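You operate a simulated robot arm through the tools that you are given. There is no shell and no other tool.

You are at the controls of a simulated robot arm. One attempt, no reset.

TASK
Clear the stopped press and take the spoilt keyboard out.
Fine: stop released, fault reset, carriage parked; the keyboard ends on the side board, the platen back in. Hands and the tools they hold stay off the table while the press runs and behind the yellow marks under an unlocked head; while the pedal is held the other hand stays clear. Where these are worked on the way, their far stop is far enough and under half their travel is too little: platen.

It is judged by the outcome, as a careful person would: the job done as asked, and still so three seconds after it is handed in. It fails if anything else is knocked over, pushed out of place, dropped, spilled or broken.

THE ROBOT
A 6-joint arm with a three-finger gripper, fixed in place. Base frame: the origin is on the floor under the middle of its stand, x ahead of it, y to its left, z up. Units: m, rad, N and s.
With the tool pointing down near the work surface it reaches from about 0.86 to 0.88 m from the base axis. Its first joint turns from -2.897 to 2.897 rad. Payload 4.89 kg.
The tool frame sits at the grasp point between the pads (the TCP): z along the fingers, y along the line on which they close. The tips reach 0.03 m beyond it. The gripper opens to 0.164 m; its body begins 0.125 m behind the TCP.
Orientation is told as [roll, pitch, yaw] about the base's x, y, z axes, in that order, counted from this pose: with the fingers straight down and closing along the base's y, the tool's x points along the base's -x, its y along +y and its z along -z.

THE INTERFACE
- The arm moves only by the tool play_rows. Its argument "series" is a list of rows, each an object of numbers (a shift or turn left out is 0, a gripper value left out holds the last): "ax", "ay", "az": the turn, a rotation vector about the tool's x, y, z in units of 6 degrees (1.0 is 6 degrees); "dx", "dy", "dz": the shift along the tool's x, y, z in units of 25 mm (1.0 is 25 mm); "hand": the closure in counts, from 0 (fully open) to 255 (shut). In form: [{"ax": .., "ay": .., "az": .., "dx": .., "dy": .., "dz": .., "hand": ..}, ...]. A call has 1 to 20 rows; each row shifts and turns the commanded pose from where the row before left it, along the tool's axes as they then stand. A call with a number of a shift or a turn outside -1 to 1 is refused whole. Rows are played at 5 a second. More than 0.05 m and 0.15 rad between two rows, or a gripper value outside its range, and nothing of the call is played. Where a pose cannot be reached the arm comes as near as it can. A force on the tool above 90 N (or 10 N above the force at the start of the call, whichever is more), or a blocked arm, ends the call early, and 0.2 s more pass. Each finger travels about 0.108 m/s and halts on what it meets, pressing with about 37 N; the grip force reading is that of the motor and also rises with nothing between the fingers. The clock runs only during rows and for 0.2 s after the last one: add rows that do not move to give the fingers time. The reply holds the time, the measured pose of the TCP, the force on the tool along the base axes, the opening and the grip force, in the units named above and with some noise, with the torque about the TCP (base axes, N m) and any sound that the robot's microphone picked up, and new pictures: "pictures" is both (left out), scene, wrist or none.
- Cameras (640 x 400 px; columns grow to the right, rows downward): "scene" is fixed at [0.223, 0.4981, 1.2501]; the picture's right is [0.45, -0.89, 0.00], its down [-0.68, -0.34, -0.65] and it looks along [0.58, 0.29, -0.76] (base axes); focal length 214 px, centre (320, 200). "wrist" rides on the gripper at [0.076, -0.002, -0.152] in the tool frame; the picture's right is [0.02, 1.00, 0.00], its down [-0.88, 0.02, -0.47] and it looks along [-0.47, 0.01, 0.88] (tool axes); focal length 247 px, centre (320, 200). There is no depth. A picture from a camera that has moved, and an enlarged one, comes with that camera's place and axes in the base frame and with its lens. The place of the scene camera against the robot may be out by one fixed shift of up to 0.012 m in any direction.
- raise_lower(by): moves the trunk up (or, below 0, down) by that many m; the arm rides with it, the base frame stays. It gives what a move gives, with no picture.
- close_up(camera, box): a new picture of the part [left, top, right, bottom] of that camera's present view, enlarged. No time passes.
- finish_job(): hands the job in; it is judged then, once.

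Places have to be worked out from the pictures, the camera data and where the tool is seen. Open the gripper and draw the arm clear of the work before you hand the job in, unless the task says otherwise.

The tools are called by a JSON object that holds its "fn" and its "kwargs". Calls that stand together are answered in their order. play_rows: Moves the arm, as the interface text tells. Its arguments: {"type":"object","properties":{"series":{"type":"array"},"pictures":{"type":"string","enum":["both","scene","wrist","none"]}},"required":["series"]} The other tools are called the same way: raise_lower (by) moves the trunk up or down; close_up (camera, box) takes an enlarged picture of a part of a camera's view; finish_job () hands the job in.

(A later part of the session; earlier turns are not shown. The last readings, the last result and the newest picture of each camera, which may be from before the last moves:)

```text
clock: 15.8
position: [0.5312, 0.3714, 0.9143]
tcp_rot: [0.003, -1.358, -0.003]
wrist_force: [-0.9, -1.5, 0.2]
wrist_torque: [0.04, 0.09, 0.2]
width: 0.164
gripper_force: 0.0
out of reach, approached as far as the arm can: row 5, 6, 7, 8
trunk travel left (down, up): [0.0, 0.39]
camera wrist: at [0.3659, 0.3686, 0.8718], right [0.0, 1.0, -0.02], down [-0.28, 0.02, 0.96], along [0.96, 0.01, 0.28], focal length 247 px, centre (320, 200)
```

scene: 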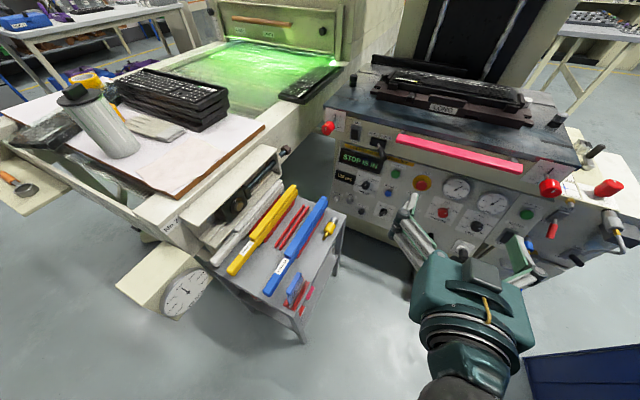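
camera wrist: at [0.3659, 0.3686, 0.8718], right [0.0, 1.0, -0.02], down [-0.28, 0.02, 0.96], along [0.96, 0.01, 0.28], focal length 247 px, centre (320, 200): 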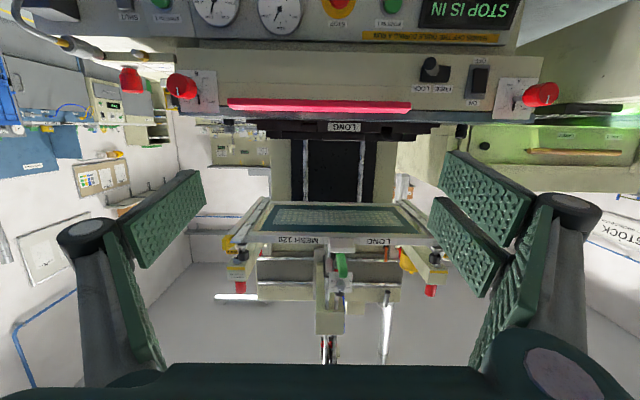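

Rows 5–8 were limited because the arm is folded too close to its base here. I'll extend forward at this height to about x=0.72, still short of the bar at x≈0.89, and then go down.

{"fn": "play_rows", "kwargs": {"series": [{"dx": -0.18, "dz": 0.87}, {"dx": -0.18, "dz": 0.87}, {"dx": -0.18, "dz": 0.87}, {"dx": -0.18, "dz": 0.87}, {"dx": -0.18, "dz": 0.87}, {"dx": -0.18, "dz": 0.87}, {"dx": -0.18, "dz": 0.87}, {"dx": -0.18, "dz": 0.87}], "pictures": "both"}}

```text
clock: 17.6
position: [0.7088, 0.371, 0.9144]
tcp_rot: [0.003, -1.363, -0.002]
wrist_force: [-0.8, 0.6, 0.5]
wrist_torque: [0.01, 0.04, 0.02]
width: 0.1639
gripper_force: 0.1
trunk travel left (down, up): [0.0, 0.39]
camera wrist: at [0.5441, 0.3672, 0.8701], right [0.0, 1.0, -0.02], down [-0.28, 0.02, 0.96], along [0.96, 0.01, 0.28], focal length 247 px, centre (320, 200)
```

scene: 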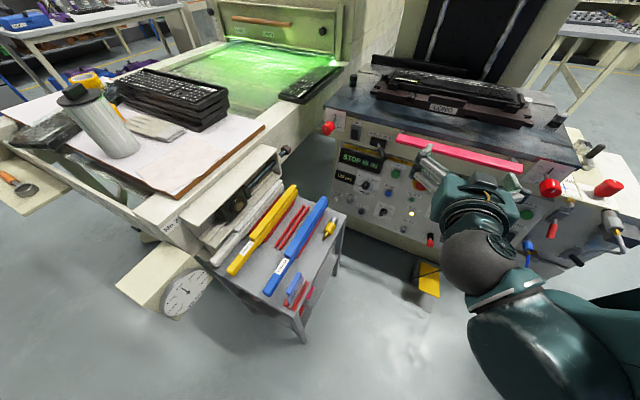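
wrist: 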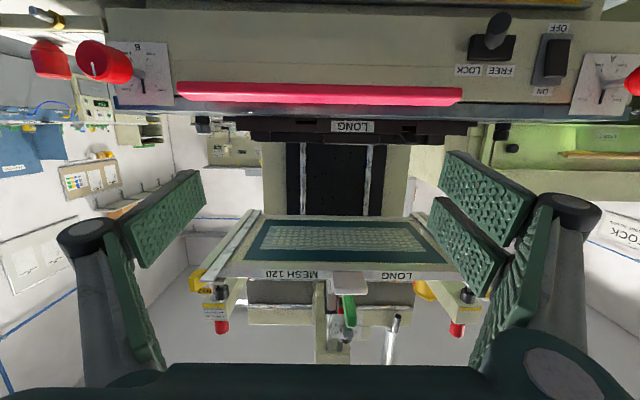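

The increments act from the actual pose, and forward reach is fine. Now I lower toward STOP height, z≈0.66, and shift slightly left.

{"fn": "play_rows", "kwargs": {"series": [{"dx": 0.816, "dz": 0.17, "dy": 0.1}, {"dx": 0.816, "dz": 0.17, "dy": 0.1}, {"dx": 0.816, "dz": 0.17, "dy": 0.1}, {"dx": 0.816, "dz": 0.17, "dy": 0.1}, {"dx": 0.816, "dz": 0.17, "dy": 0.1}, {"dx": 0.816, "dz": 0.17, "dy": 0.1}, {"dx": 0.816, "dz": 0.17, "dy": 0.1}, {"dx": 0.816, "dz": 0.17, "dy": 0.1}, {"dx": 0.816, "dz": 0.17, "dy": 0.1}, {"dx": 0.816, "dz": 0.17, "dy": 0.1}, {"dx": 0.816, "dz": 0.17, "dy": 0.1}, {"dx": 0.816, "dz": 0.17, "dy": 0.1}], "pictures": "both"}}

```text
clock: 20.2
position: [0.7716, 0.4637, 0.774]
tcp_rot: [0.0, -1.359, -0.002]
wrist_force: [-0.6, -1.5, 0.9]
wrist_torque: [0.04, 0.1, 0.06]
width: 0.1639
gripper_force: 0.1
out of reach, approached as far as the arm can: row 3, 4, 5, 6, 7, 8, 9, 10, 11, 12
trunk travel left (down, up): [0.0, 0.39]
camera wrist: at [0.6063, 0.4606, 0.7312], right [0.0, 1.0, -0.02], down [-0.28, 0.02, 0.96], along [0.96, 0.01, 0.28], focal length 247 px, centre (320, 200)
```

scene: 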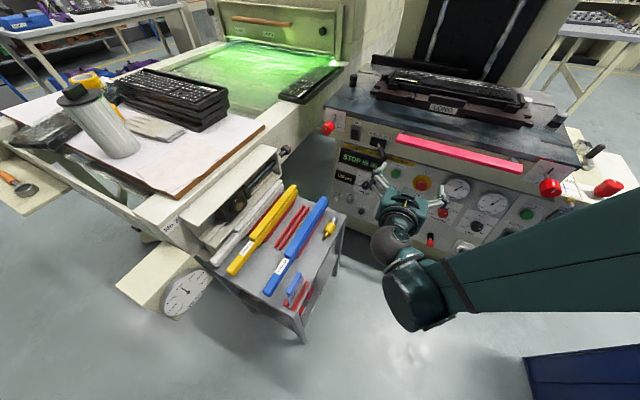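
wrist: 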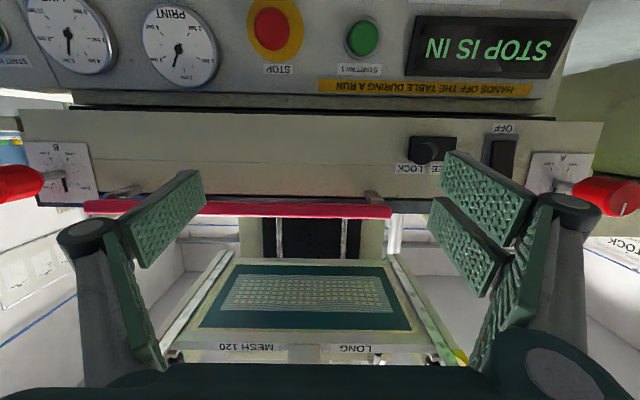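

View A and this view triangulate STOP well, at (0.936, 0.404, 0.62). The arm slid outward instead of going lower, so the wrist seems to be at its flex limit. I'll tilt the fingers more downward in place and see whether I can get lower.

{"fn": "play_rows", "kwargs": {"series": [{"ay": 1}, {"ay": 1}, {"ay": 1}, {"ay": 1}, {"dx": 0.5}, {"dx": 0.5}], "pictures": "both"}}

```text
clock: 21.6
position: [0.757, 0.465, 0.7544]
tcp_rot: [0.001, -0.944, 0.003]
wrist_force: [-0.2, -0.8, -0.2]
wrist_torque: [0.0, -0.01, -0.02]
width: 0.164
gripper_force: 0.1
trunk travel left (down, up): [0.0, 0.39]
camera wrist: at [0.5885, 0.4616, 0.7813], right [-0.01, 1.0, -0.02], down [0.14, 0.02, 0.99], along [0.99, 0.01, -0.14], focal length 247 px, centre (320, 200)
```

scene: 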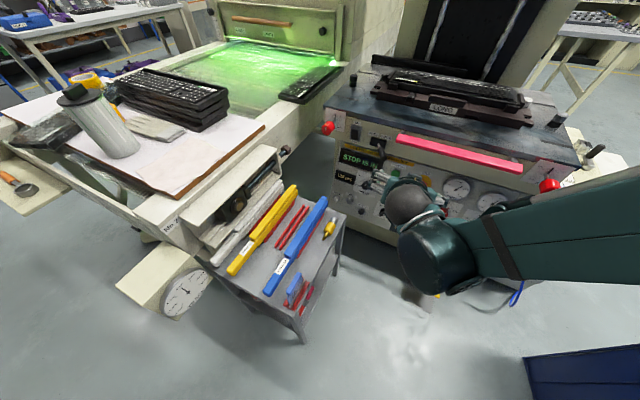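
wrist: 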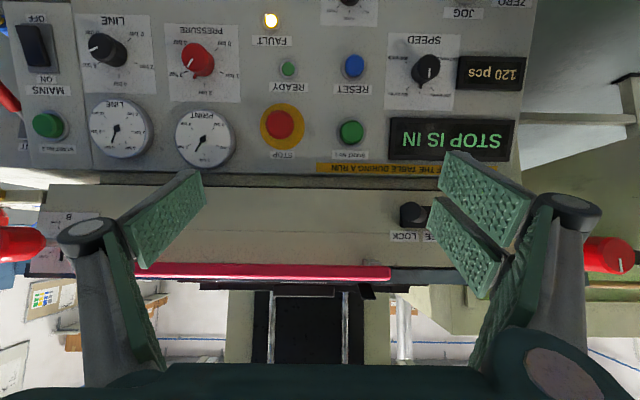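

That works; the tilt frees the arm. This view shows the panel well, so I'll zoom in to locate the controls accurately.

{"fn": "close_up", "kwargs": {"camera": "wrist", "box": [240, 0, 400, 100]}}

{"fn": "close_up", "kwargs": {"camera": "wrist", "box": [240, 90, 400, 190]}}

{"fn": "close_up", "kwargs": {"camera": "wrist", "box": [380, 0, 540, 100]}}

```text
4.00 times, centred on (320, 50) of wrist
camera zoom: at [0.5885, 0.4616, 0.7813], right [-0.01, 1.0, -0.02], down [0.14, 0.02, 0.99], along [0.99, 0.01, -0.14], focal length 988 px, centre (320, 800)
```

zoom: 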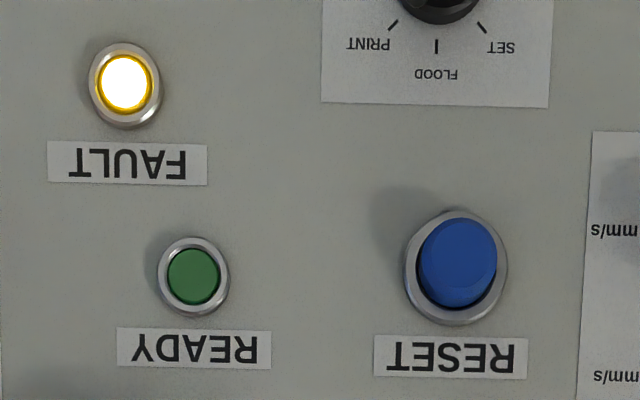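

```text
4.00 times, centred on (320, 140) of wrist
camera zoom: at [0.5885, 0.4616, 0.7813], right [-0.01, 1.0, -0.02], down [0.14, 0.02, 0.99], along [0.99, 0.01, -0.14], focal length 988 px, centre (320, 440)
```

zoom: 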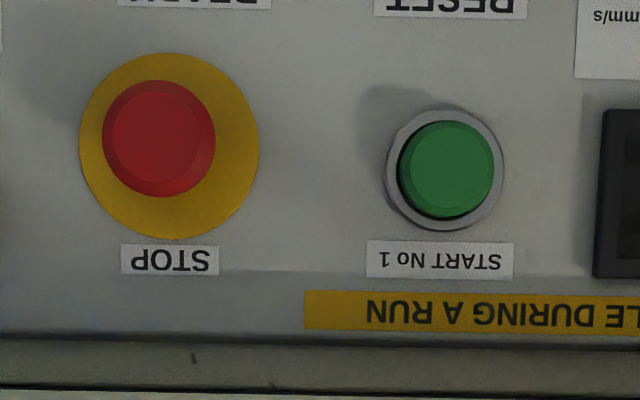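

```text
4.00 times, centred on (460, 50) of wrist
camera zoom: at [0.5885, 0.4616, 0.7813], right [-0.01, 1.0, -0.02], down [0.14, 0.02, 0.99], along [0.99, 0.01, -0.14], focal length 988 px, centre (-240, 800)
```

zoom: 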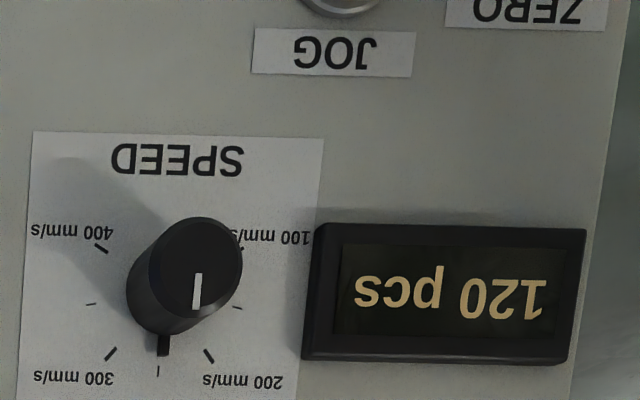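

RESET triangulates to (0.932, 0.514, 0.525) and START to (0.956, 0.514, 0.622), so the panel leans back about 13° and STOP is at (0.936, 0.404, 0.621). I'll narrow the gripper to about 0.09 m and move to a standoff in front of STOP, tilting nearer to the panel normal.

{"fn": "play_rows", "kwargs": {"series": [{"dx": 0.214, "dz": 0.773, "dy": -0.407, "hand": 115}, {"dx": 0.214, "dz": 0.773, "dy": -0.407}, {"dx": 0.214, "dz": 0.773, "dy": -0.407}, {"dx": 0.214, "dz": 0.773, "dy": -0.407}, {"dx": 0.214, "dz": 0.773, "dy": -0.407}, {"dx": 0.214, "dz": 0.773, "dy": -0.407}, {"ay": -1}, {"ay": -1}], "pictures": "both"}}

```text
clock: 23.4
position: [0.8446, 0.4137, 0.6747]
tcp_rot: [-0.002, -1.151, -0.002]
wrist_force: [-0.9, 0.0, 0.5]
wrist_torque: [-0.01, 0.14, 0.06]
width: 0.0901
gripper_force: 0.2
out of reach, approached as far as the arm can: row 8
trunk travel left (down, up): [0.0, 0.39]
camera wrist: at [0.6742, 0.4102, 0.6671], right [-0.01, 1.0, -0.02], down [-0.07, 0.02, 1.0], along [1.0, 0.01, 0.07], focal length 247 px, centre (320, 200)
```

scene: 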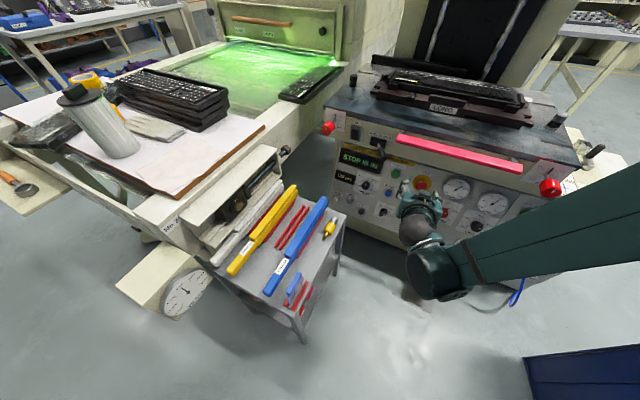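
wrist: 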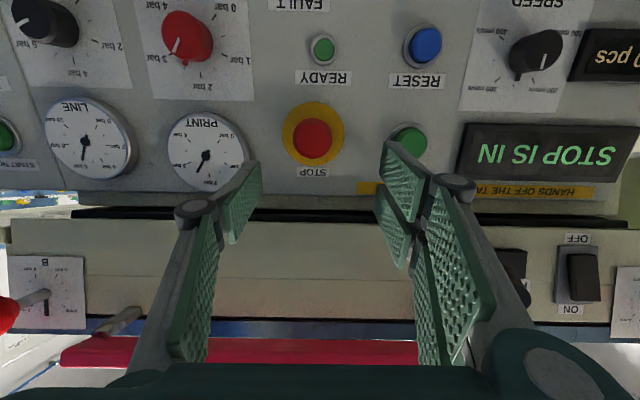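

Standoff reached; the fingers straddle the line to STOP, which appears at (314,138). I'll zoom in for twist or pull markings on the button.

{"fn": "close_up", "kwargs": {"camera": "wrist", "box": [264, 90, 364, 190]}}

{"fn": "close_up", "kwargs": {"camera": "wrist", "box": [360, 0, 480, 75]}}

```text
4.00 times, centred on (314, 140) of wrist
camera zoom: at [0.6742, 0.4102, 0.6671], right [-0.01, 1.0, -0.02], down [-0.07, 0.02, 1.0], along [1.0, 0.01, 0.07], focal length 988 px, centre (344, 440)
```

zoom: 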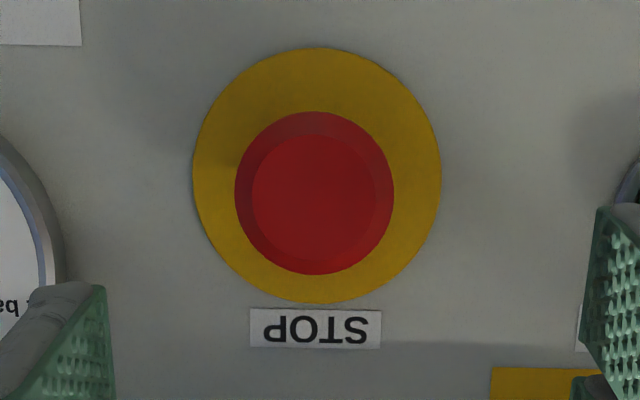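

```text
5.33 times, centred on (420, 38) of wrist
camera zoom: at [0.6742, 0.4102, 0.6671], right [-0.01, 1.0, -0.02], down [-0.07, 0.02, 1.0], along [1.0, 0.01, 0.07], focal length 1317 px, centre (-213, 1067)
```

zoom: 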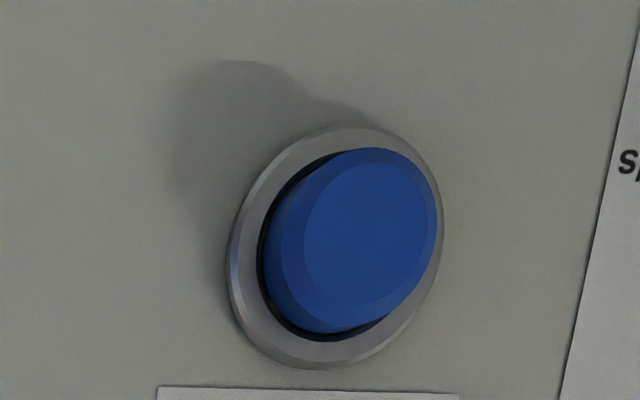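

There are no twist arrows: it is a plain mushroom that is pushed in, so pulling it out is the likely release. I'll approach it part of the way along the axis, aligned.

{"fn": "play_rows", "kwargs": {"series": [{"dx": 0.083, "dz": 0.56, "dy": -0.07}, {"dx": 0.083, "dz": 0.56, "dy": -0.07}, {"dx": 0.083, "dz": 0.56, "dy": -0.07}, {"dx": 0.083, "dz": 0.56, "dy": -0.07}], "pictures": "wrist"}}

```text
clock: 24.4
position: [0.8923, 0.4056, 0.6445]
tcp_rot: [0.0, -1.152, -0.001]
wrist_force: [0.3, 0.4, 0.3]
wrist_torque: [-0.05, 0.05, 0.01]
width: 0.0896
gripper_force: 0.1
trunk travel left (down, up): [0.0, 0.39]
camera wrist: at [0.7218, 0.4031, 0.636], right [-0.01, 1.0, -0.02], down [-0.07, 0.02, 1.0], along [1.0, 0.01, 0.07], focal length 247 px, centre (320, 200)
```

wrist: 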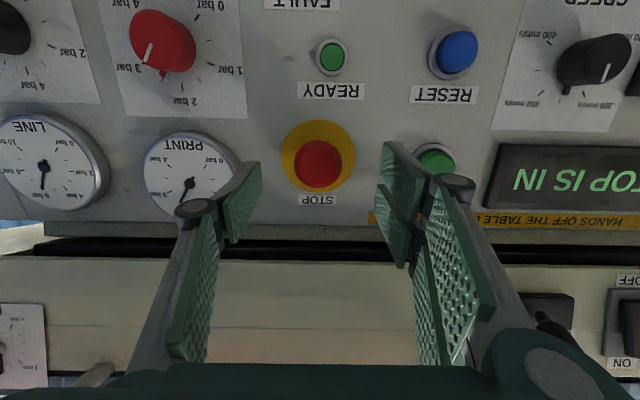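

STOP still triangulates to (0.936, 0.403, 0.621). I'll narrow the fingers a little to clear the gauge, then go in so the pads overlap the button.

{"fn": "play_rows", "kwargs": {"series": [{"hand": 140}, {"dx": 0.077, "dz": 0.497, "dy": -0.027}, {"dx": 0.077, "dz": 0.497, "dy": -0.027}, {"dx": 0.077, "dz": 0.497, "dy": -0.027}, {}], "pictures": "both"}}

```text
clock: 25.6
position: [0.9234, 0.4043, 0.624]
tcp_rot: [0.0, -1.152, -0.002]
wrist_force: [-0.3, -0.7, 0.1]
wrist_torque: [0.01, -0.01, -0.01]
width: 0.0739
gripper_force: 0.1
trunk travel left (down, up): [0.0, 0.39]
camera wrist: at [0.7536, 0.4006, 0.6156], right [-0.01, 1.0, -0.02], down [-0.07, 0.02, 1.0], along [1.0, 0.01, 0.07], focal length 247 px, centre (320, 200)
```

scene: 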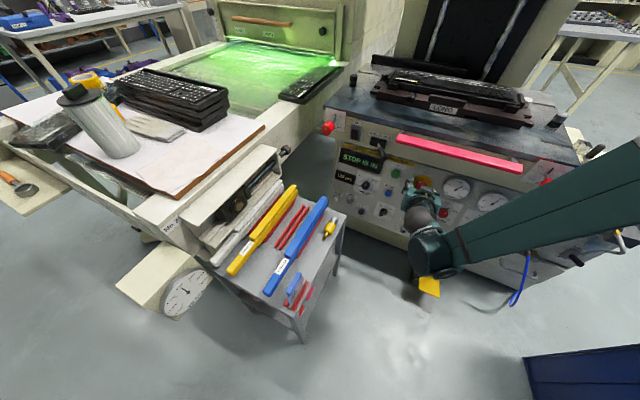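
wrist: 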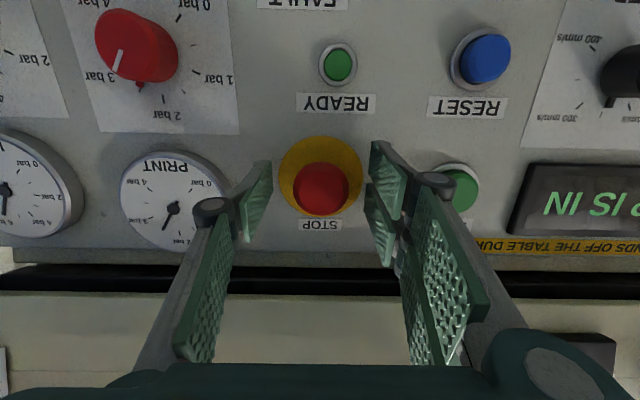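

No contact yet and the button lies between the pads. I'll close on it and check the grip before pulling.

{"fn": "play_rows", "kwargs": {"series": [{"hand": 255}, {}, {}], "pictures": "wrist"}}

```text
clock: 26.4
position: [0.9249, 0.4047, 0.6225]
tcp_rot: [0.0, -1.153, 0.0]
wrist_force: [2.3, 12.0, 0.8]
wrist_torque: [0.05, -0.01, 0.24]
width: 0.0401
gripper_force: 44.6
trunk travel left (down, up): [0.0, 0.39]
camera wrist: at [0.7535, 0.4013, 0.6156], right [-0.01, 1.0, -0.02], down [-0.07, 0.02, 1.0], along [1.0, 0.01, 0.07], focal length 247 px, centre (320, 200)
```

wrist: 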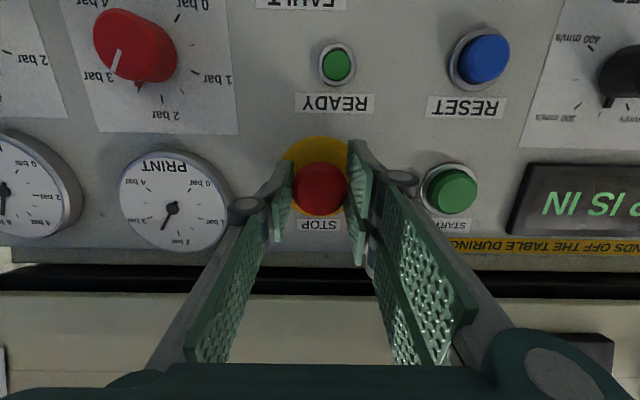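

The button is held at a width of 0.040 m. Now I pull gently straight out along the panel normal.

{"fn": "play_rows", "kwargs": {"series": [{"dx": 0.045, "dz": -0.236}, {"dx": 0.045, "dz": -0.236}, {"dx": 0.045, "dz": -0.236}], "pictures": "wrist"}}

```text
clock: 27.2
position: [0.9075, 0.4046, 0.6274]
tcp_rot: [0.001, -1.151, 0.0]
wrist_force: [27.8, 15.1, -4.8]
wrist_torque: [0.13, 0.16, 0.24]
width: 0.0409
gripper_force: 44.5
trunk travel left (down, up): [0.0, 0.39]
camera wrist: at [0.7371, 0.4015, 0.6186], right [-0.01, 1.0, -0.02], down [-0.07, 0.02, 1.0], along [1.0, 0.01, 0.07], focal length 247 px, centre (320, 200)
```

wrist: 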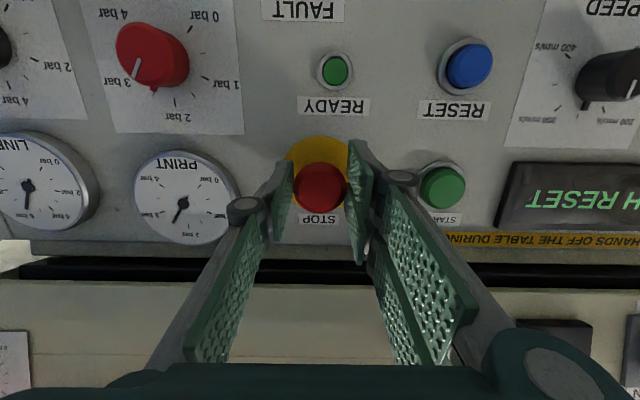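

The display changed to "…H RESET", so pulling released the stop. I'll open the fingers, back off, and check that the button stays out.

{"fn": "play_rows", "kwargs": {"series": [{"hand": 135}, {}, {"dz": -0.8}, {"dz": -0.8}, {"dz": -0.8}], "pictures": "both"}}

{"fn": "close_up", "kwargs": {"camera": "scene", "box": [320, 120, 480, 220]}}

```text
clock: 28.4
position: [0.8606, 0.411, 0.6615]
tcp_rot: [0.0, -1.148, -0.001]
wrist_force: [0.7, -0.8, 0.0]
wrist_torque: [0.0, -0.05, -0.01]
width: 0.0774
gripper_force: 0.0
out of reach, approached as far as the arm can: row 4, 5
trunk travel left (down, up): [0.0, 0.39]
camera wrist: at [0.6904, 0.408, 0.653], right [-0.01, 1.0, -0.02], down [-0.07, 0.02, 1.0], along [1.0, 0.01, 0.07], focal length 247 px, centre (320, 200)
```

scene: 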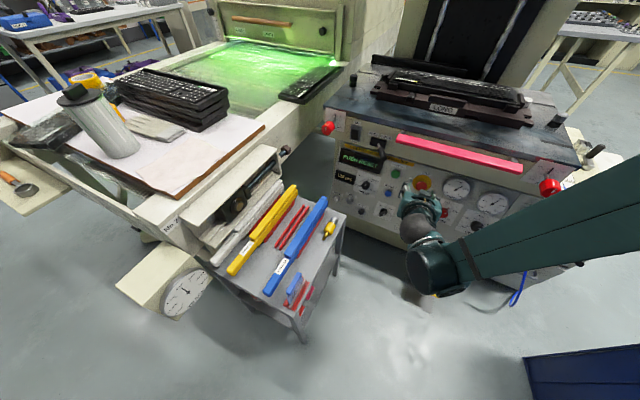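
wrist: 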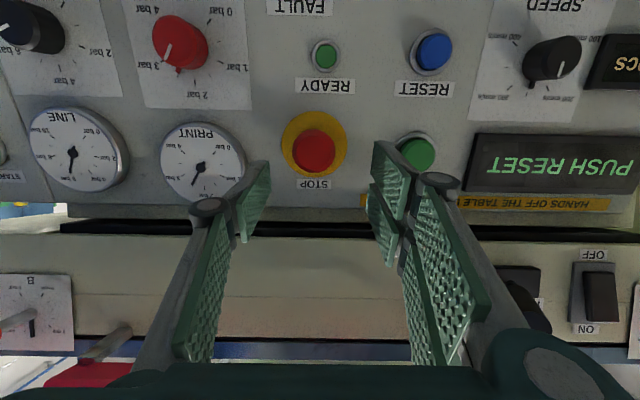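

```text
4.00 times, centred on (400, 170) of scene
camera zoom: at [0.223, 0.4981, 1.2501], right [0.45, -0.89, 0.0], down [-0.68, -0.34, -0.65], along [0.58, 0.29, -0.76], focal length 858 px, centre (0, 320)
```

zoom: 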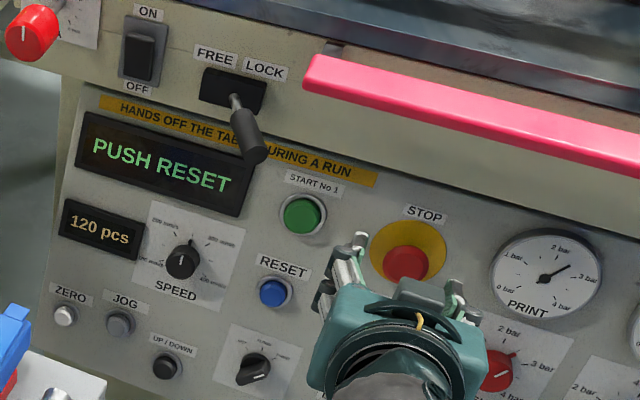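

The display reads "PUSH RESET" and the STOP is out. I'll close the fingers into a blunt tip and move to a standoff before the blue RESET button at (0.932, 0.514, 0.525).

{"fn": "play_rows", "kwargs": {"series": [{"ay": 1, "hand": 255}, {"ay": 1}, {"dx": 0.461, "dz": 0.455, "dy": 0.683}, {"dx": 0.461, "dz": 0.455, "dy": 0.683}, {"dx": 0.461, "dz": 0.455, "dy": 0.683}, {"dx": 0.461, "dz": 0.455, "dy": 0.683}, {"dx": 0.461, "dz": 0.455, "dy": 0.683}, {"dx": 0.461, "dz": 0.455, "dy": 0.683}], "pictures": "both"}}

```text
clock: 30.2
position: [0.876, 0.5141, 0.5649]
tcp_rot: [0.0, -0.944, 0.0]
wrist_force: [-1.3, -0.4, 1.4]
wrist_torque: [0.08, 0.08, 0.09]
width: 0.0001
gripper_force: 37.4
trunk travel left (down, up): [0.0, 0.39]
camera wrist: at [0.7078, 0.5107, 0.5911], right [-0.01, 1.0, -0.02], down [0.13, 0.02, 0.99], along [0.99, 0.01, -0.13], focal length 247 px, centre (320, 200)
```

scene: 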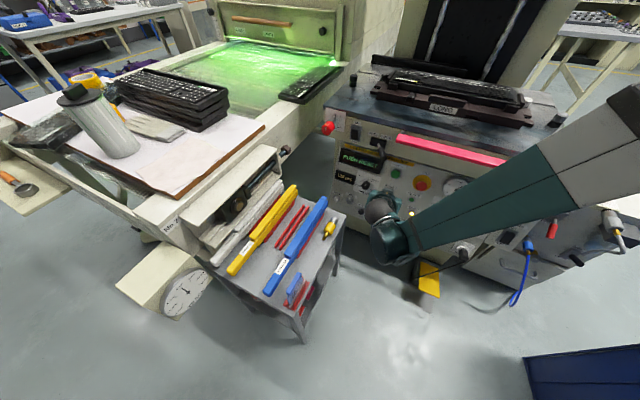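
wrist: 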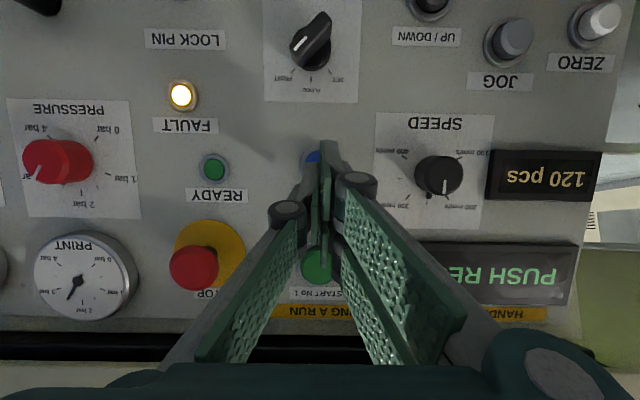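

The fingertips line up with RESET just behind them. I'll shift slightly down so two tips land on the button, then advance most of the way.

{"fn": "play_rows", "kwargs": {"series": [{"dx": 0.48}, {"dz": 0.8}, {"dz": 0.4}], "pictures": "wrist"}}

```text
clock: 31.0
position: [0.8928, 0.5143, 0.5384]
tcp_rot: [0.001, -0.941, -0.002]
wrist_force: [-6.0, 1.9, 6.8]
wrist_torque: [0.04, -0.3, 0.0]
width: 0.0
gripper_force: 36.7
trunk travel left (down, up): [0.0, 0.39]
camera wrist: at [0.725, 0.5108, 0.5653], right [-0.01, 1.0, -0.02], down [0.13, 0.02, 0.99], along [0.99, 0.01, -0.13], focal length 247 px, centre (320, 200)
```

wrist: 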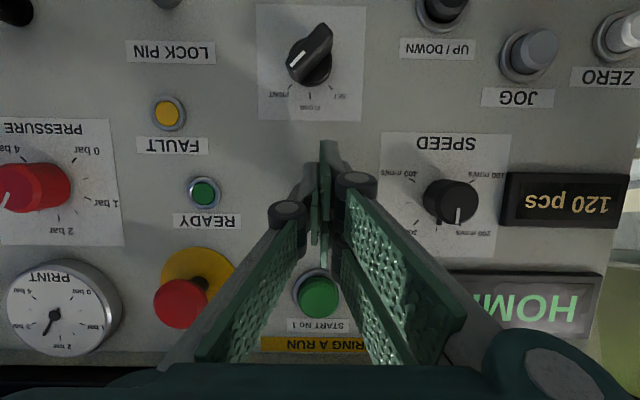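

RESET took: the FAULT lamp is out and the display starts with "HOM…". I'll back off from the button and read the display.

{"fn": "play_rows", "kwargs": {"series": [{"dz": -0.8}, {"dz": -0.8}], "pictures": "both"}}

{"fn": "close_up", "kwargs": {"camera": "scene", "box": [320, 120, 480, 220]}}

```text
clock: 31.6
position: [0.862, 0.5134, 0.5604]
tcp_rot: [0.0, -0.942, -0.001]
wrist_force: [0.3, -0.5, -0.6]
wrist_torque: [0.02, -0.01, 0.01]
width: 0.0001
gripper_force: 37.0
trunk travel left (down, up): [0.0, 0.39]
camera wrist: at [0.6934, 0.5105, 0.5885], right [-0.01, 1.0, -0.02], down [0.14, 0.02, 0.99], along [0.99, 0.01, -0.14], focal length 247 px, centre (320, 200)
```

scene: 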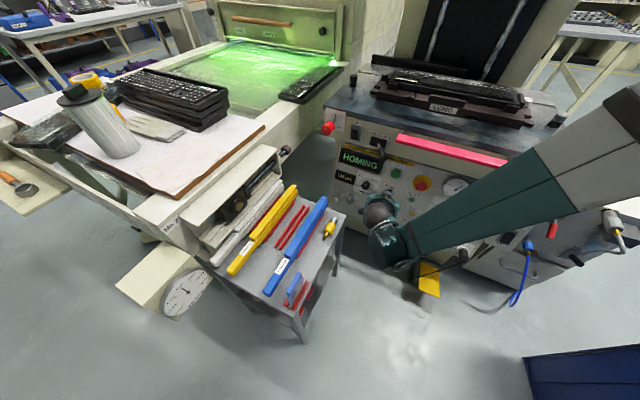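
wrist: 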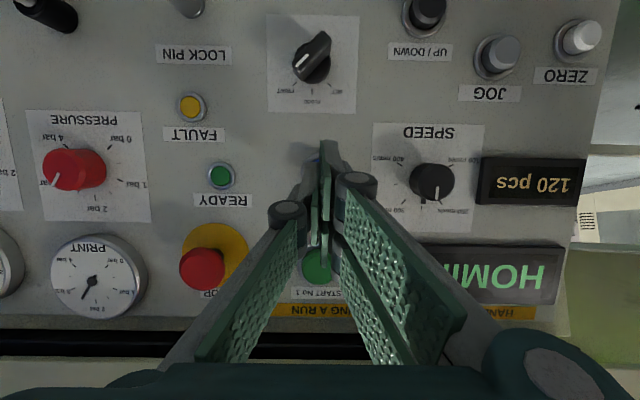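

```text
4.00 times, centred on (400, 170) of scene
camera zoom: at [0.223, 0.4981, 1.2501], right [0.45, -0.89, 0.0], down [-0.68, -0.34, -0.65], along [0.58, 0.29, -0.76], focal length 858 px, centre (0, 320)
```

zoom: 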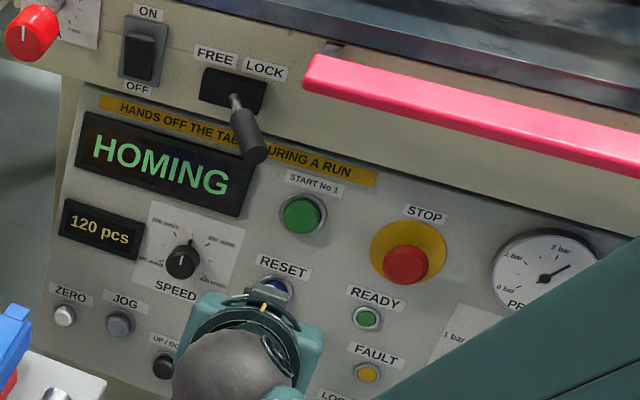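

The display reads "HOMING", so the carriage is driving itself to park. I keep the hand here, off the table and clear of the buttons, and wait for it to finish.

{"fn": "play_rows", "kwargs": {"series": [{"dz": -0.6}, {}, {}, {}, {}, {}, {}, {}, {}, {}, {}, {}, {}, {}, {}], "pictures": "both"}}

{"fn": "close_up", "kwargs": {"camera": "scene", "box": [320, 120, 480, 220]}}

```text
clock: 34.8
position: [0.8502, 0.5138, 0.5712]
tcp_rot: [0.0, -0.941, 0.0]
wrist_force: [-0.1, 0.6, 0.1]
wrist_torque: [-0.01, -0.02, -0.01]
width: 0.0
gripper_force: 37.0
trunk travel left (down, up): [0.0, 0.39]
camera wrist: at [0.6822, 0.5105, 0.5981], right [-0.01, 1.0, -0.02], down [0.14, 0.02, 0.99], along [0.99, 0.01, -0.14], focal length 247 px, centre (320, 200)
```

scene: 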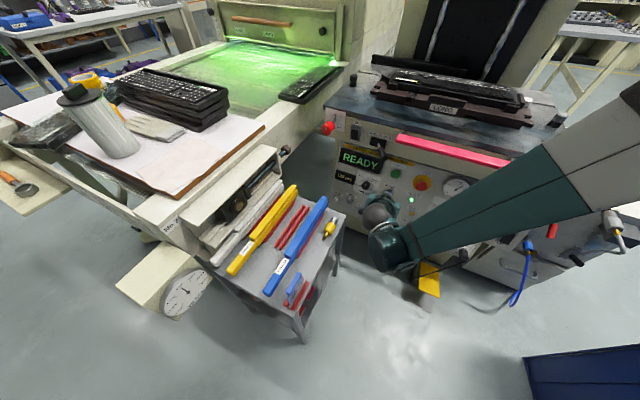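
wrist: 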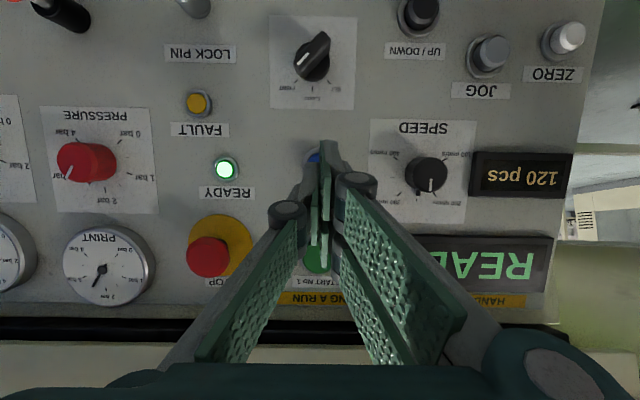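

```text
4.00 times, centred on (400, 170) of scene
camera zoom: at [0.223, 0.4981, 1.2501], right [0.45, -0.89, 0.0], down [-0.68, -0.34, -0.65], along [0.58, 0.29, -0.76], focal length 858 px, centre (0, 320)
```

zoom: 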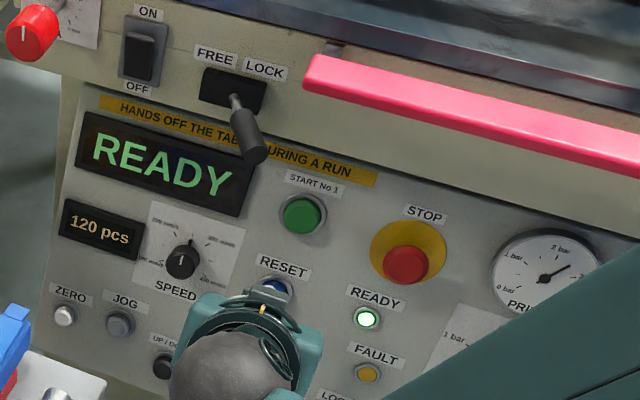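

The display shows READY and the ready lamp is lit, so the carriage should be homed. The head is still unlocked, with the pin parked in its black holder, so before reaching under it I want the red pin in the LOCK PIN socket. I'll move right and down for a look at the pin and to test reach.

{"fn": "play_rows", "kwargs": {"series": [{"dx": 0.493, "dz": 0.172, "dy": -0.9}, {"dx": 0.493, "dz": 0.172, "dy": -0.9}, {"dx": 0.493, "dz": 0.172, "dy": -0.9}, {"dx": 0.493, "dz": 0.172, "dy": -0.9}, {"dx": 0.493, "dz": 0.172, "dy": -0.9}, {"dx": 0.493, "dz": 0.172, "dy": -0.9}, {"dx": 0.493, "dz": 0.172, "dy": -0.9}, {"dx": 0.493, "dz": 0.172, "dy": -0.9}], "pictures": "both"}}

```text
clock: 36.7
position: [0.8982, 0.4006, 0.53]
tcp_rot: [0.006, -0.942, 0.004]
wrist_force: [-33.6, 11.6, 15.9]
wrist_torque: [0.0, -0.9, 0.69]
width: 0.0
gripper_force: 37.1
out of reach, approached as far as the arm can: row 3, 4, 5, 6, 7, 8
trunk travel left (down, up): [0.0, 0.39]
stopped in row 8: the force on the tool passed its limit at 97 N (the readings are from after the stop); the commanded pose is now the measured one
camera wrist: at [0.7292, 0.3952, 0.5579], right [-0.02, 1.0, -0.01], down [0.14, 0.02, 0.99], along [0.99, 0.02, -0.14], focal length 247 px, centre (320, 200)
```

scene: 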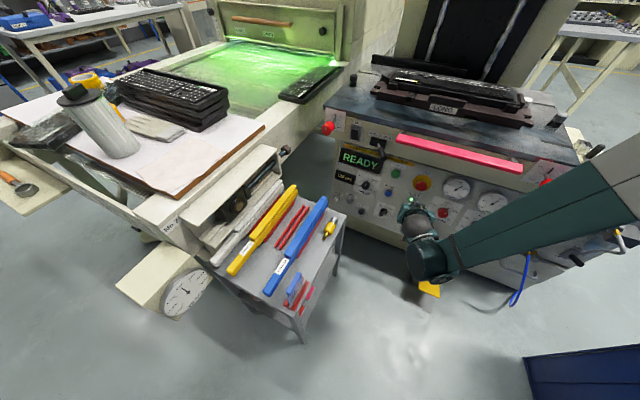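
wrist: 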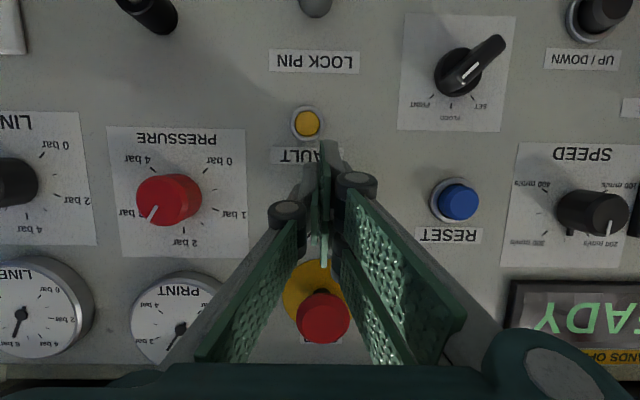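

The reach limit made the arm slide outward and the closed fingertips pressed the panel by the FAULT/READY lamps, so the call stopped itself. The display still reads READY. I'll back off up and away from the panel, then tilt the fingers more downward so the wrist is not at its inner limit.

{"fn": "play_rows", "kwargs": {"series": [{"dx": -0.455, "dz": -0.873}, {"dx": -0.455, "dz": -0.873}, {"dx": -0.455, "dz": -0.873}, {"ay": 1}, {"ay": 1}, {"ay": 1}, {"ay": 1}], "pictures": "both"}}

```text
clock: 38.3
position: [0.8674, 0.3985, 0.5944]
tcp_rot: [0.003, -0.519, 0.005]
wrist_force: [-0.2, 0.0, 0.1]
wrist_torque: [-0.02, -0.04, -0.01]
width: 0.0
gripper_force: 37.1
trunk travel left (down, up): [0.0, 0.39]
camera wrist: at [0.7247, 0.3943, 0.6888], right [-0.03, 1.0, -0.01], down [0.53, 0.02, 0.85], along [0.85, 0.02, -0.53], focal length 247 px, centre (320, 200)
```

scene: 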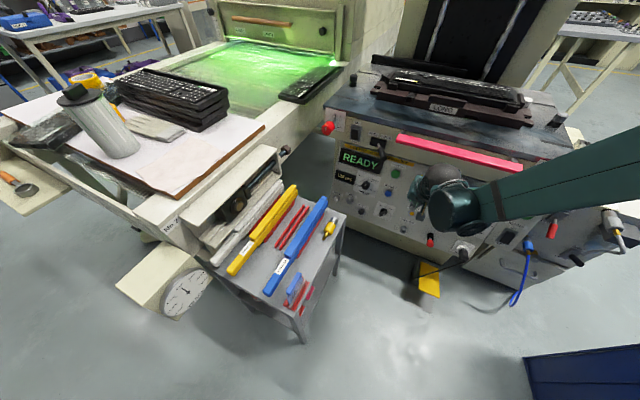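
wrist: 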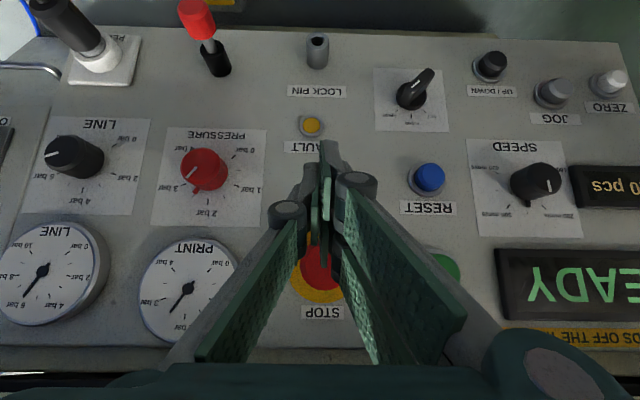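

Clear again, with no damage visible and the display still READY. The red pin and the LOCK PIN sleeve are now in view, so I'll zoom in to locate them.

{"fn": "close_up", "kwargs": {"camera": "wrist", "box": [170, 0, 350, 112]}}

{"fn": "close_up", "kwargs": {"camera": "scene", "box": [330, 60, 570, 210]}}

```text
3.56 times, centred on (260, 56) of wrist
camera zoom: at [0.7247, 0.3943, 0.6888], right [-0.03, 1.0, -0.01], down [0.53, 0.02, 0.85], along [0.85, 0.02, -0.53], focal length 878 px, centre (533, 712)
```

zoom: 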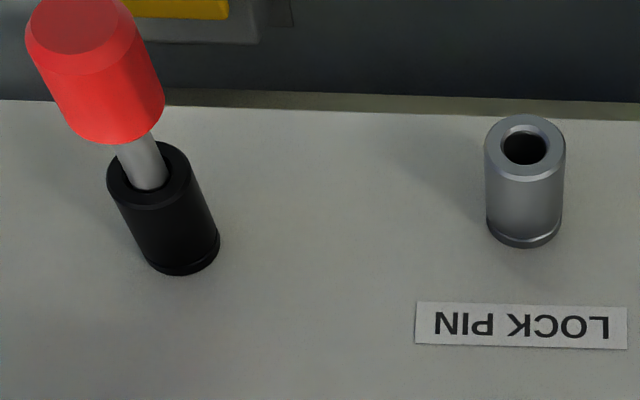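

```text
2.67 times, centred on (450, 135) of scene
camera zoom: at [0.223, 0.4981, 1.2501], right [0.45, -0.89, 0.0], down [-0.68, -0.34, -0.65], along [0.58, 0.29, -0.76], focal length 572 px, centre (-27, 373)
```

zoom: 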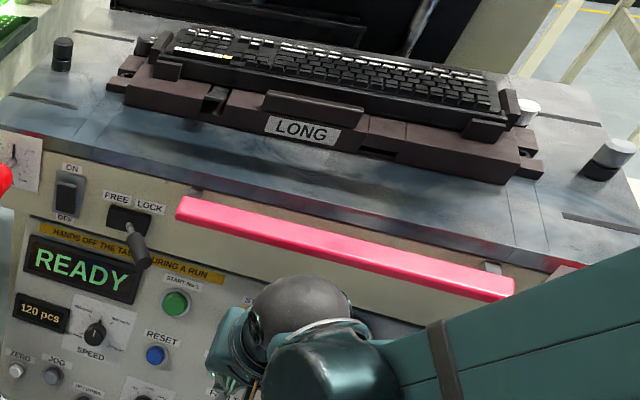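

The pin axis works out at y≈0.2705: holder base near (0.912, 0.271, 0.379), red cap centre near (0.846, 0.271, 0.395), about 0.03 m thick, with the LOCK PIN sleeve mouth near (0.882, 0.395, 0.362). I'll back away from the panel, steepen the fingers to about 18° from vertical, and move above the cap with the hand opening.

{"fn": "play_rows", "kwargs": {"series": [{"ay": 1}, {"ay": 1}, {"dx": 0.856, "dz": -0.273}, {"dx": 0.856, "dz": -0.273}, {"dx": 0.856, "dz": -0.273}, {"dx": 0.191, "dz": 0.6, "dy": -0.853, "hand": 120}, {"dx": 0.191, "dz": 0.6, "dy": -0.853}, {"dx": 0.191, "dz": 0.6, "dy": -0.853}, {"dx": 0.191, "dz": 0.6, "dy": -0.853}, {"dx": 0.191, "dz": 0.6, "dy": -0.853}, {"dx": 0.191, "dz": 0.6, "dy": -0.853}], "pictures": "both"}}

```text
clock: 40.7
position: [0.7999, 0.271, 0.499]
tcp_rot: [0.003, -0.311, 0.006]
wrist_force: [0.0, 0.7, 0.5]
wrist_torque: [-0.03, -0.02, -0.03]
width: 0.0867
gripper_force: 0.2
trunk travel left (down, up): [0.0, 0.39]
camera wrist: at [0.6805, 0.2666, 0.6207], right [-0.03, 1.0, 0.0], down [0.69, 0.02, 0.72], along [0.72, 0.02, -0.69], focal length 247 px, centre (320, 200)
```

scene: 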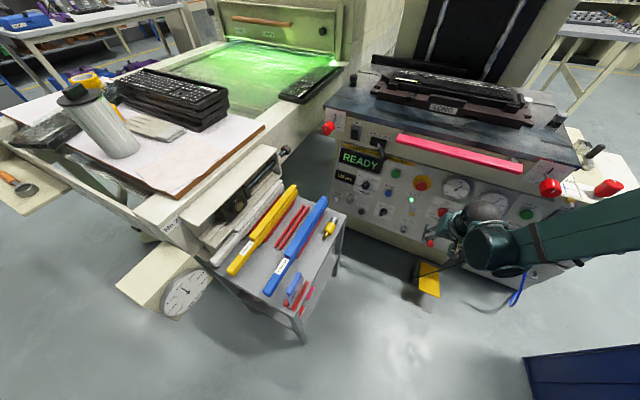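
wrist: 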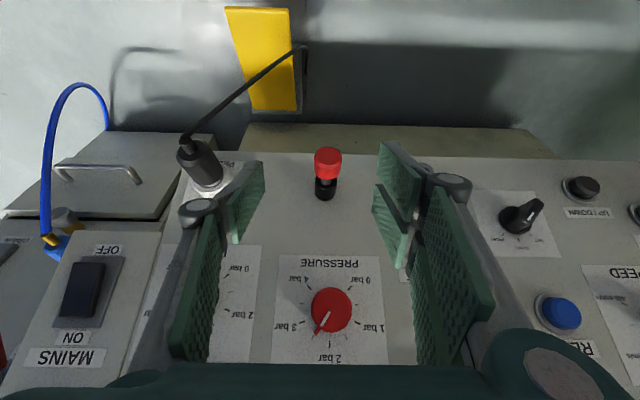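

Reached, with the red cap visible between the open fingers at (326,160). I'll zoom in to refine its position.

{"fn": "close_up", "kwargs": {"camera": "wrist", "box": [270, 120, 390, 220]}}

{"fn": "close_up", "kwargs": {"camera": "scene", "box": [400, 190, 500, 262]}}

```text
4.00 times, centred on (330, 170) of wrist
camera zoom: at [0.6805, 0.2666, 0.6207], right [-0.03, 1.0, 0.0], down [0.69, 0.02, 0.72], along [0.72, 0.02, -0.69], focal length 988 px, centre (280, 320)
```

zoom: 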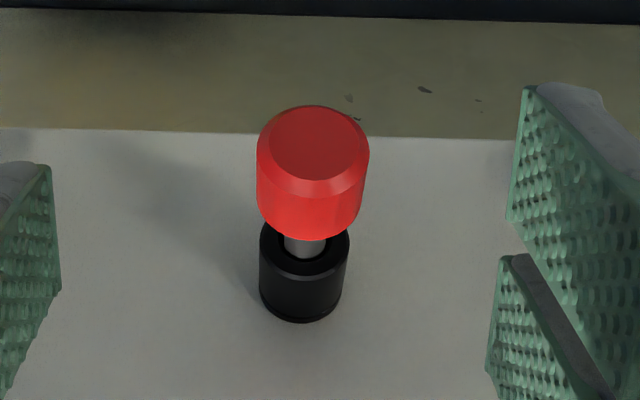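

```text
5.56 times, centred on (450, 226) of scene
camera zoom: at [0.223, 0.4981, 1.2501], right [0.45, -0.89, 0.0], down [-0.68, -0.34, -0.65], along [0.58, 0.29, -0.76], focal length 1192 px, centre (-402, 56)
```

zoom: 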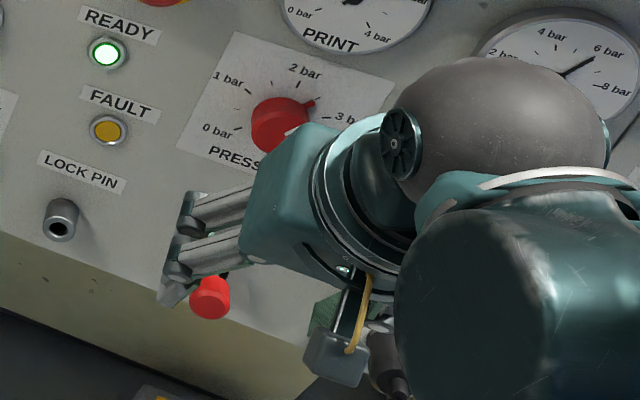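

With this view the red cap's outer face is at (0.8245, 0.279, 0.422) and the holder base at (0.899, 0.280, 0.402). I'll lower the open fingers around the cap.

{"fn": "play_rows", "kwargs": {"series": [{"dx": -0.054, "dz": 0.685, "dy": 0.064}, {"dx": -0.054, "dz": 0.685, "dy": 0.064}, {"dx": -0.054, "dz": 0.685, "dy": 0.064}, {"dx": -0.054, "dz": 0.685, "dy": 0.064}, {"dx": -0.054, "dz": 0.685, "dy": 0.064}], "pictures": "both"}}

{"fn": "close_up", "kwargs": {"camera": "wrist", "box": [240, 130, 400, 260]}}

{"fn": "close_up", "kwargs": {"camera": "scene", "box": [400, 200, 480, 262]}}

```text
clock: 41.9
position: [0.8337, 0.2781, 0.4212]
tcp_rot: [0.003, -0.311, 0.007]
wrist_force: [-0.4, 0.5, 0.4]
wrist_torque: [0.04, 0.0, 0.02]
width: 0.0866
gripper_force: 0.0
trunk travel left (down, up): [0.0, 0.39]
camera wrist: at [0.7141, 0.2737, 0.5417], right [-0.03, 1.0, 0.0], down [0.69, 0.02, 0.72], along [0.72, 0.02, -0.69], focal length 247 px, centre (320, 200)
```

scene: 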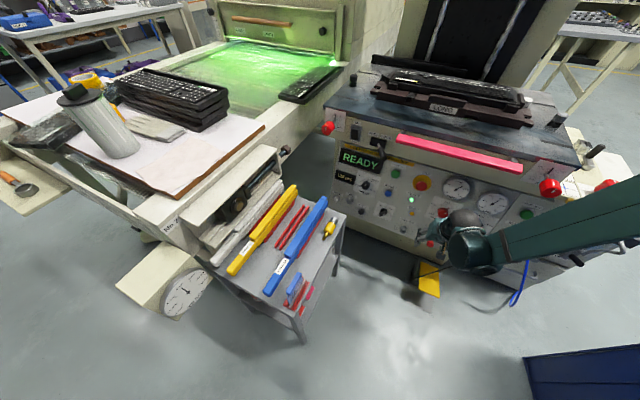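
wrist: 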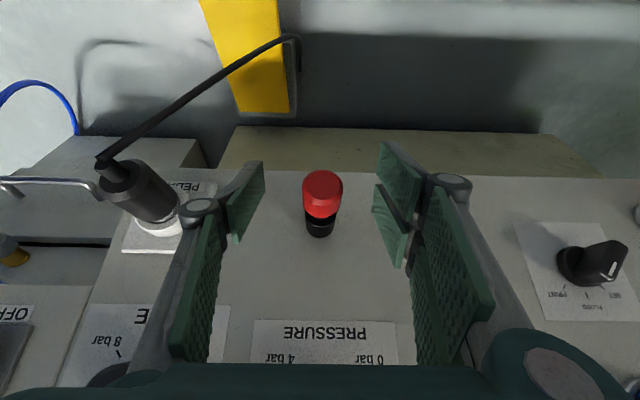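

```text
3.08 times, centred on (320, 195) of wrist
camera zoom: at [0.7141, 0.2737, 0.5417], right [-0.03, 1.0, 0.0], down [0.69, 0.02, 0.72], along [0.72, 0.02, -0.69], focal length 760 px, centre (320, 215)
```

zoom: 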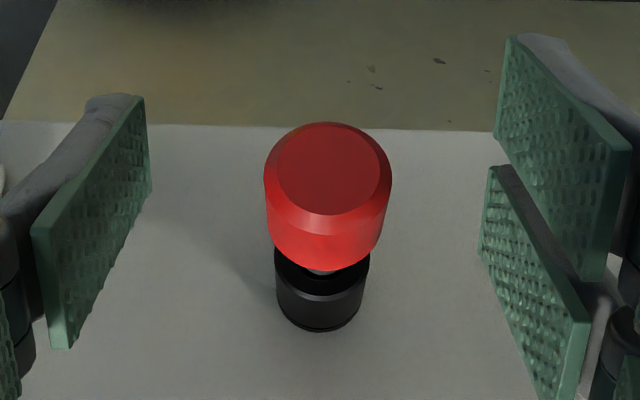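

```text
6.45 times, centred on (440, 231) of scene
camera zoom: at [0.223, 0.4981, 1.2501], right [0.45, -0.89, 0.0], down [-0.68, -0.34, -0.65], along [0.58, 0.29, -0.76], focal length 1384 px, centre (-454, 0)
```

zoom: 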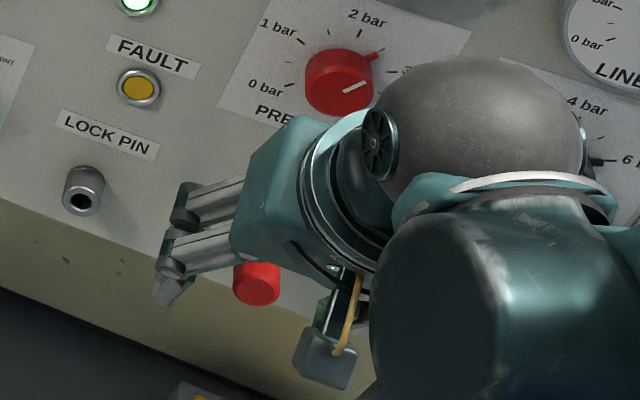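

The cap is centred between the pads and at the TCP. I close on it.

{"fn": "play_rows", "kwargs": {"series": [{"hand": 255}, {}, {}], "pictures": "wrist"}}

```text
clock: 42.7
position: [0.8343, 0.2789, 0.4202]
tcp_rot: [0.003, -0.311, 0.007]
wrist_force: [1.6, 20.1, -0.4]
wrist_torque: [0.06, 0.04, -0.09]
width: 0.0258
gripper_force: 36.7
trunk travel left (down, up): [0.0, 0.39]
camera wrist: at [0.7143, 0.2748, 0.5414], right [-0.03, 1.0, 0.0], down [0.69, 0.02, 0.72], along [0.72, 0.02, -0.69], focal length 247 px, centre (320, 200)
```

wrist: 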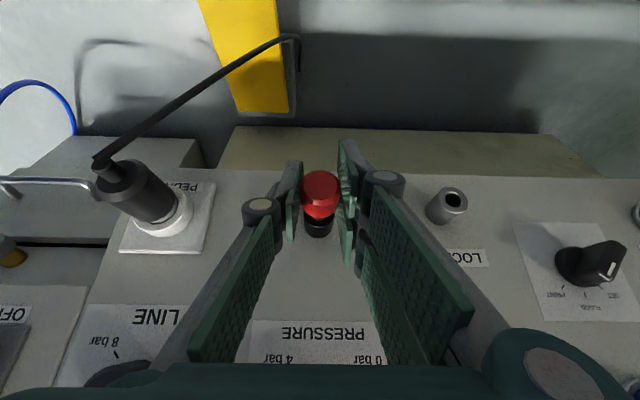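

Gripped at 0.026 m with a 20 N sideways reaction. I shift 2 mm toward +y to relieve it before pulling.

{"fn": "play_rows", "kwargs": {"series": [{"dy": 0.08}, {}], "pictures": "none"}}

```text
clock: 43.3
position: [0.8323, 0.2798, 0.4201]
tcp_rot: [0.0, -0.311, 0.005]
wrist_force: [3.8, -1.0, -0.1]
wrist_torque: [-0.13, -0.08, -0.36]
width: 0.0258
gripper_force: 36.7
trunk travel left (down, up): [0.0, 0.39]
```

Side force is gone. Now I pull the pin out along its axis by a little over 2 cm and check.

{"fn": "play_rows", "kwargs": {"series": [{"dx": 0.268, "dz": -0.175}, {"dx": 0.268, "dz": -0.175}, {"dx": 0.268, "dz": -0.175}], "pictures": "wrist"}}

{"fn": "close_up", "kwargs": {"camera": "wrist", "box": [260, 150, 400, 250]}}

```text
clock: 44.1
position: [0.8101, 0.281, 0.4276]
tcp_rot: [0.004, -0.31, 0.007]
wrist_force: [-0.5, 0.0, -0.9]
wrist_torque: [-0.04, 0.02, -0.01]
width: 0.026
gripper_force: 37.2
trunk travel left (down, up): [0.0, 0.39]
camera wrist: at [0.6902, 0.2768, 0.5484], right [-0.03, 1.0, 0.0], down [0.69, 0.02, 0.72], along [0.72, 0.02, -0.69], focal length 247 px, centre (320, 200)
```

wrist: 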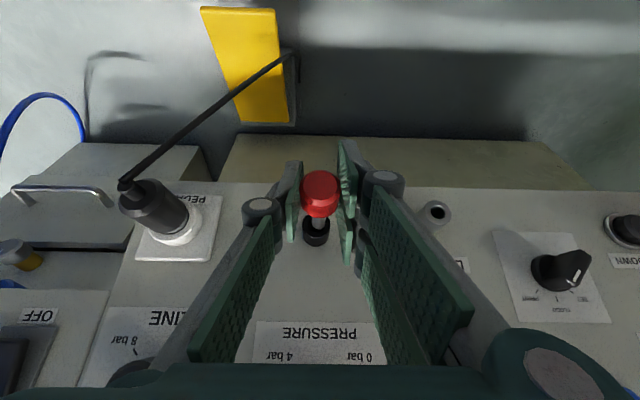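

```text
4.00 times, centred on (330, 200) of wrist
camera zoom: at [0.6902, 0.2768, 0.5484], right [-0.03, 1.0, 0.0], down [0.69, 0.02, 0.72], along [0.72, 0.02, -0.69], focal length 988 px, centre (280, 200)
```

zoom: 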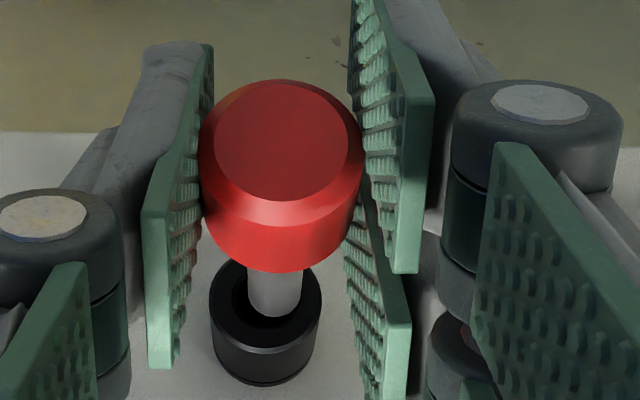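

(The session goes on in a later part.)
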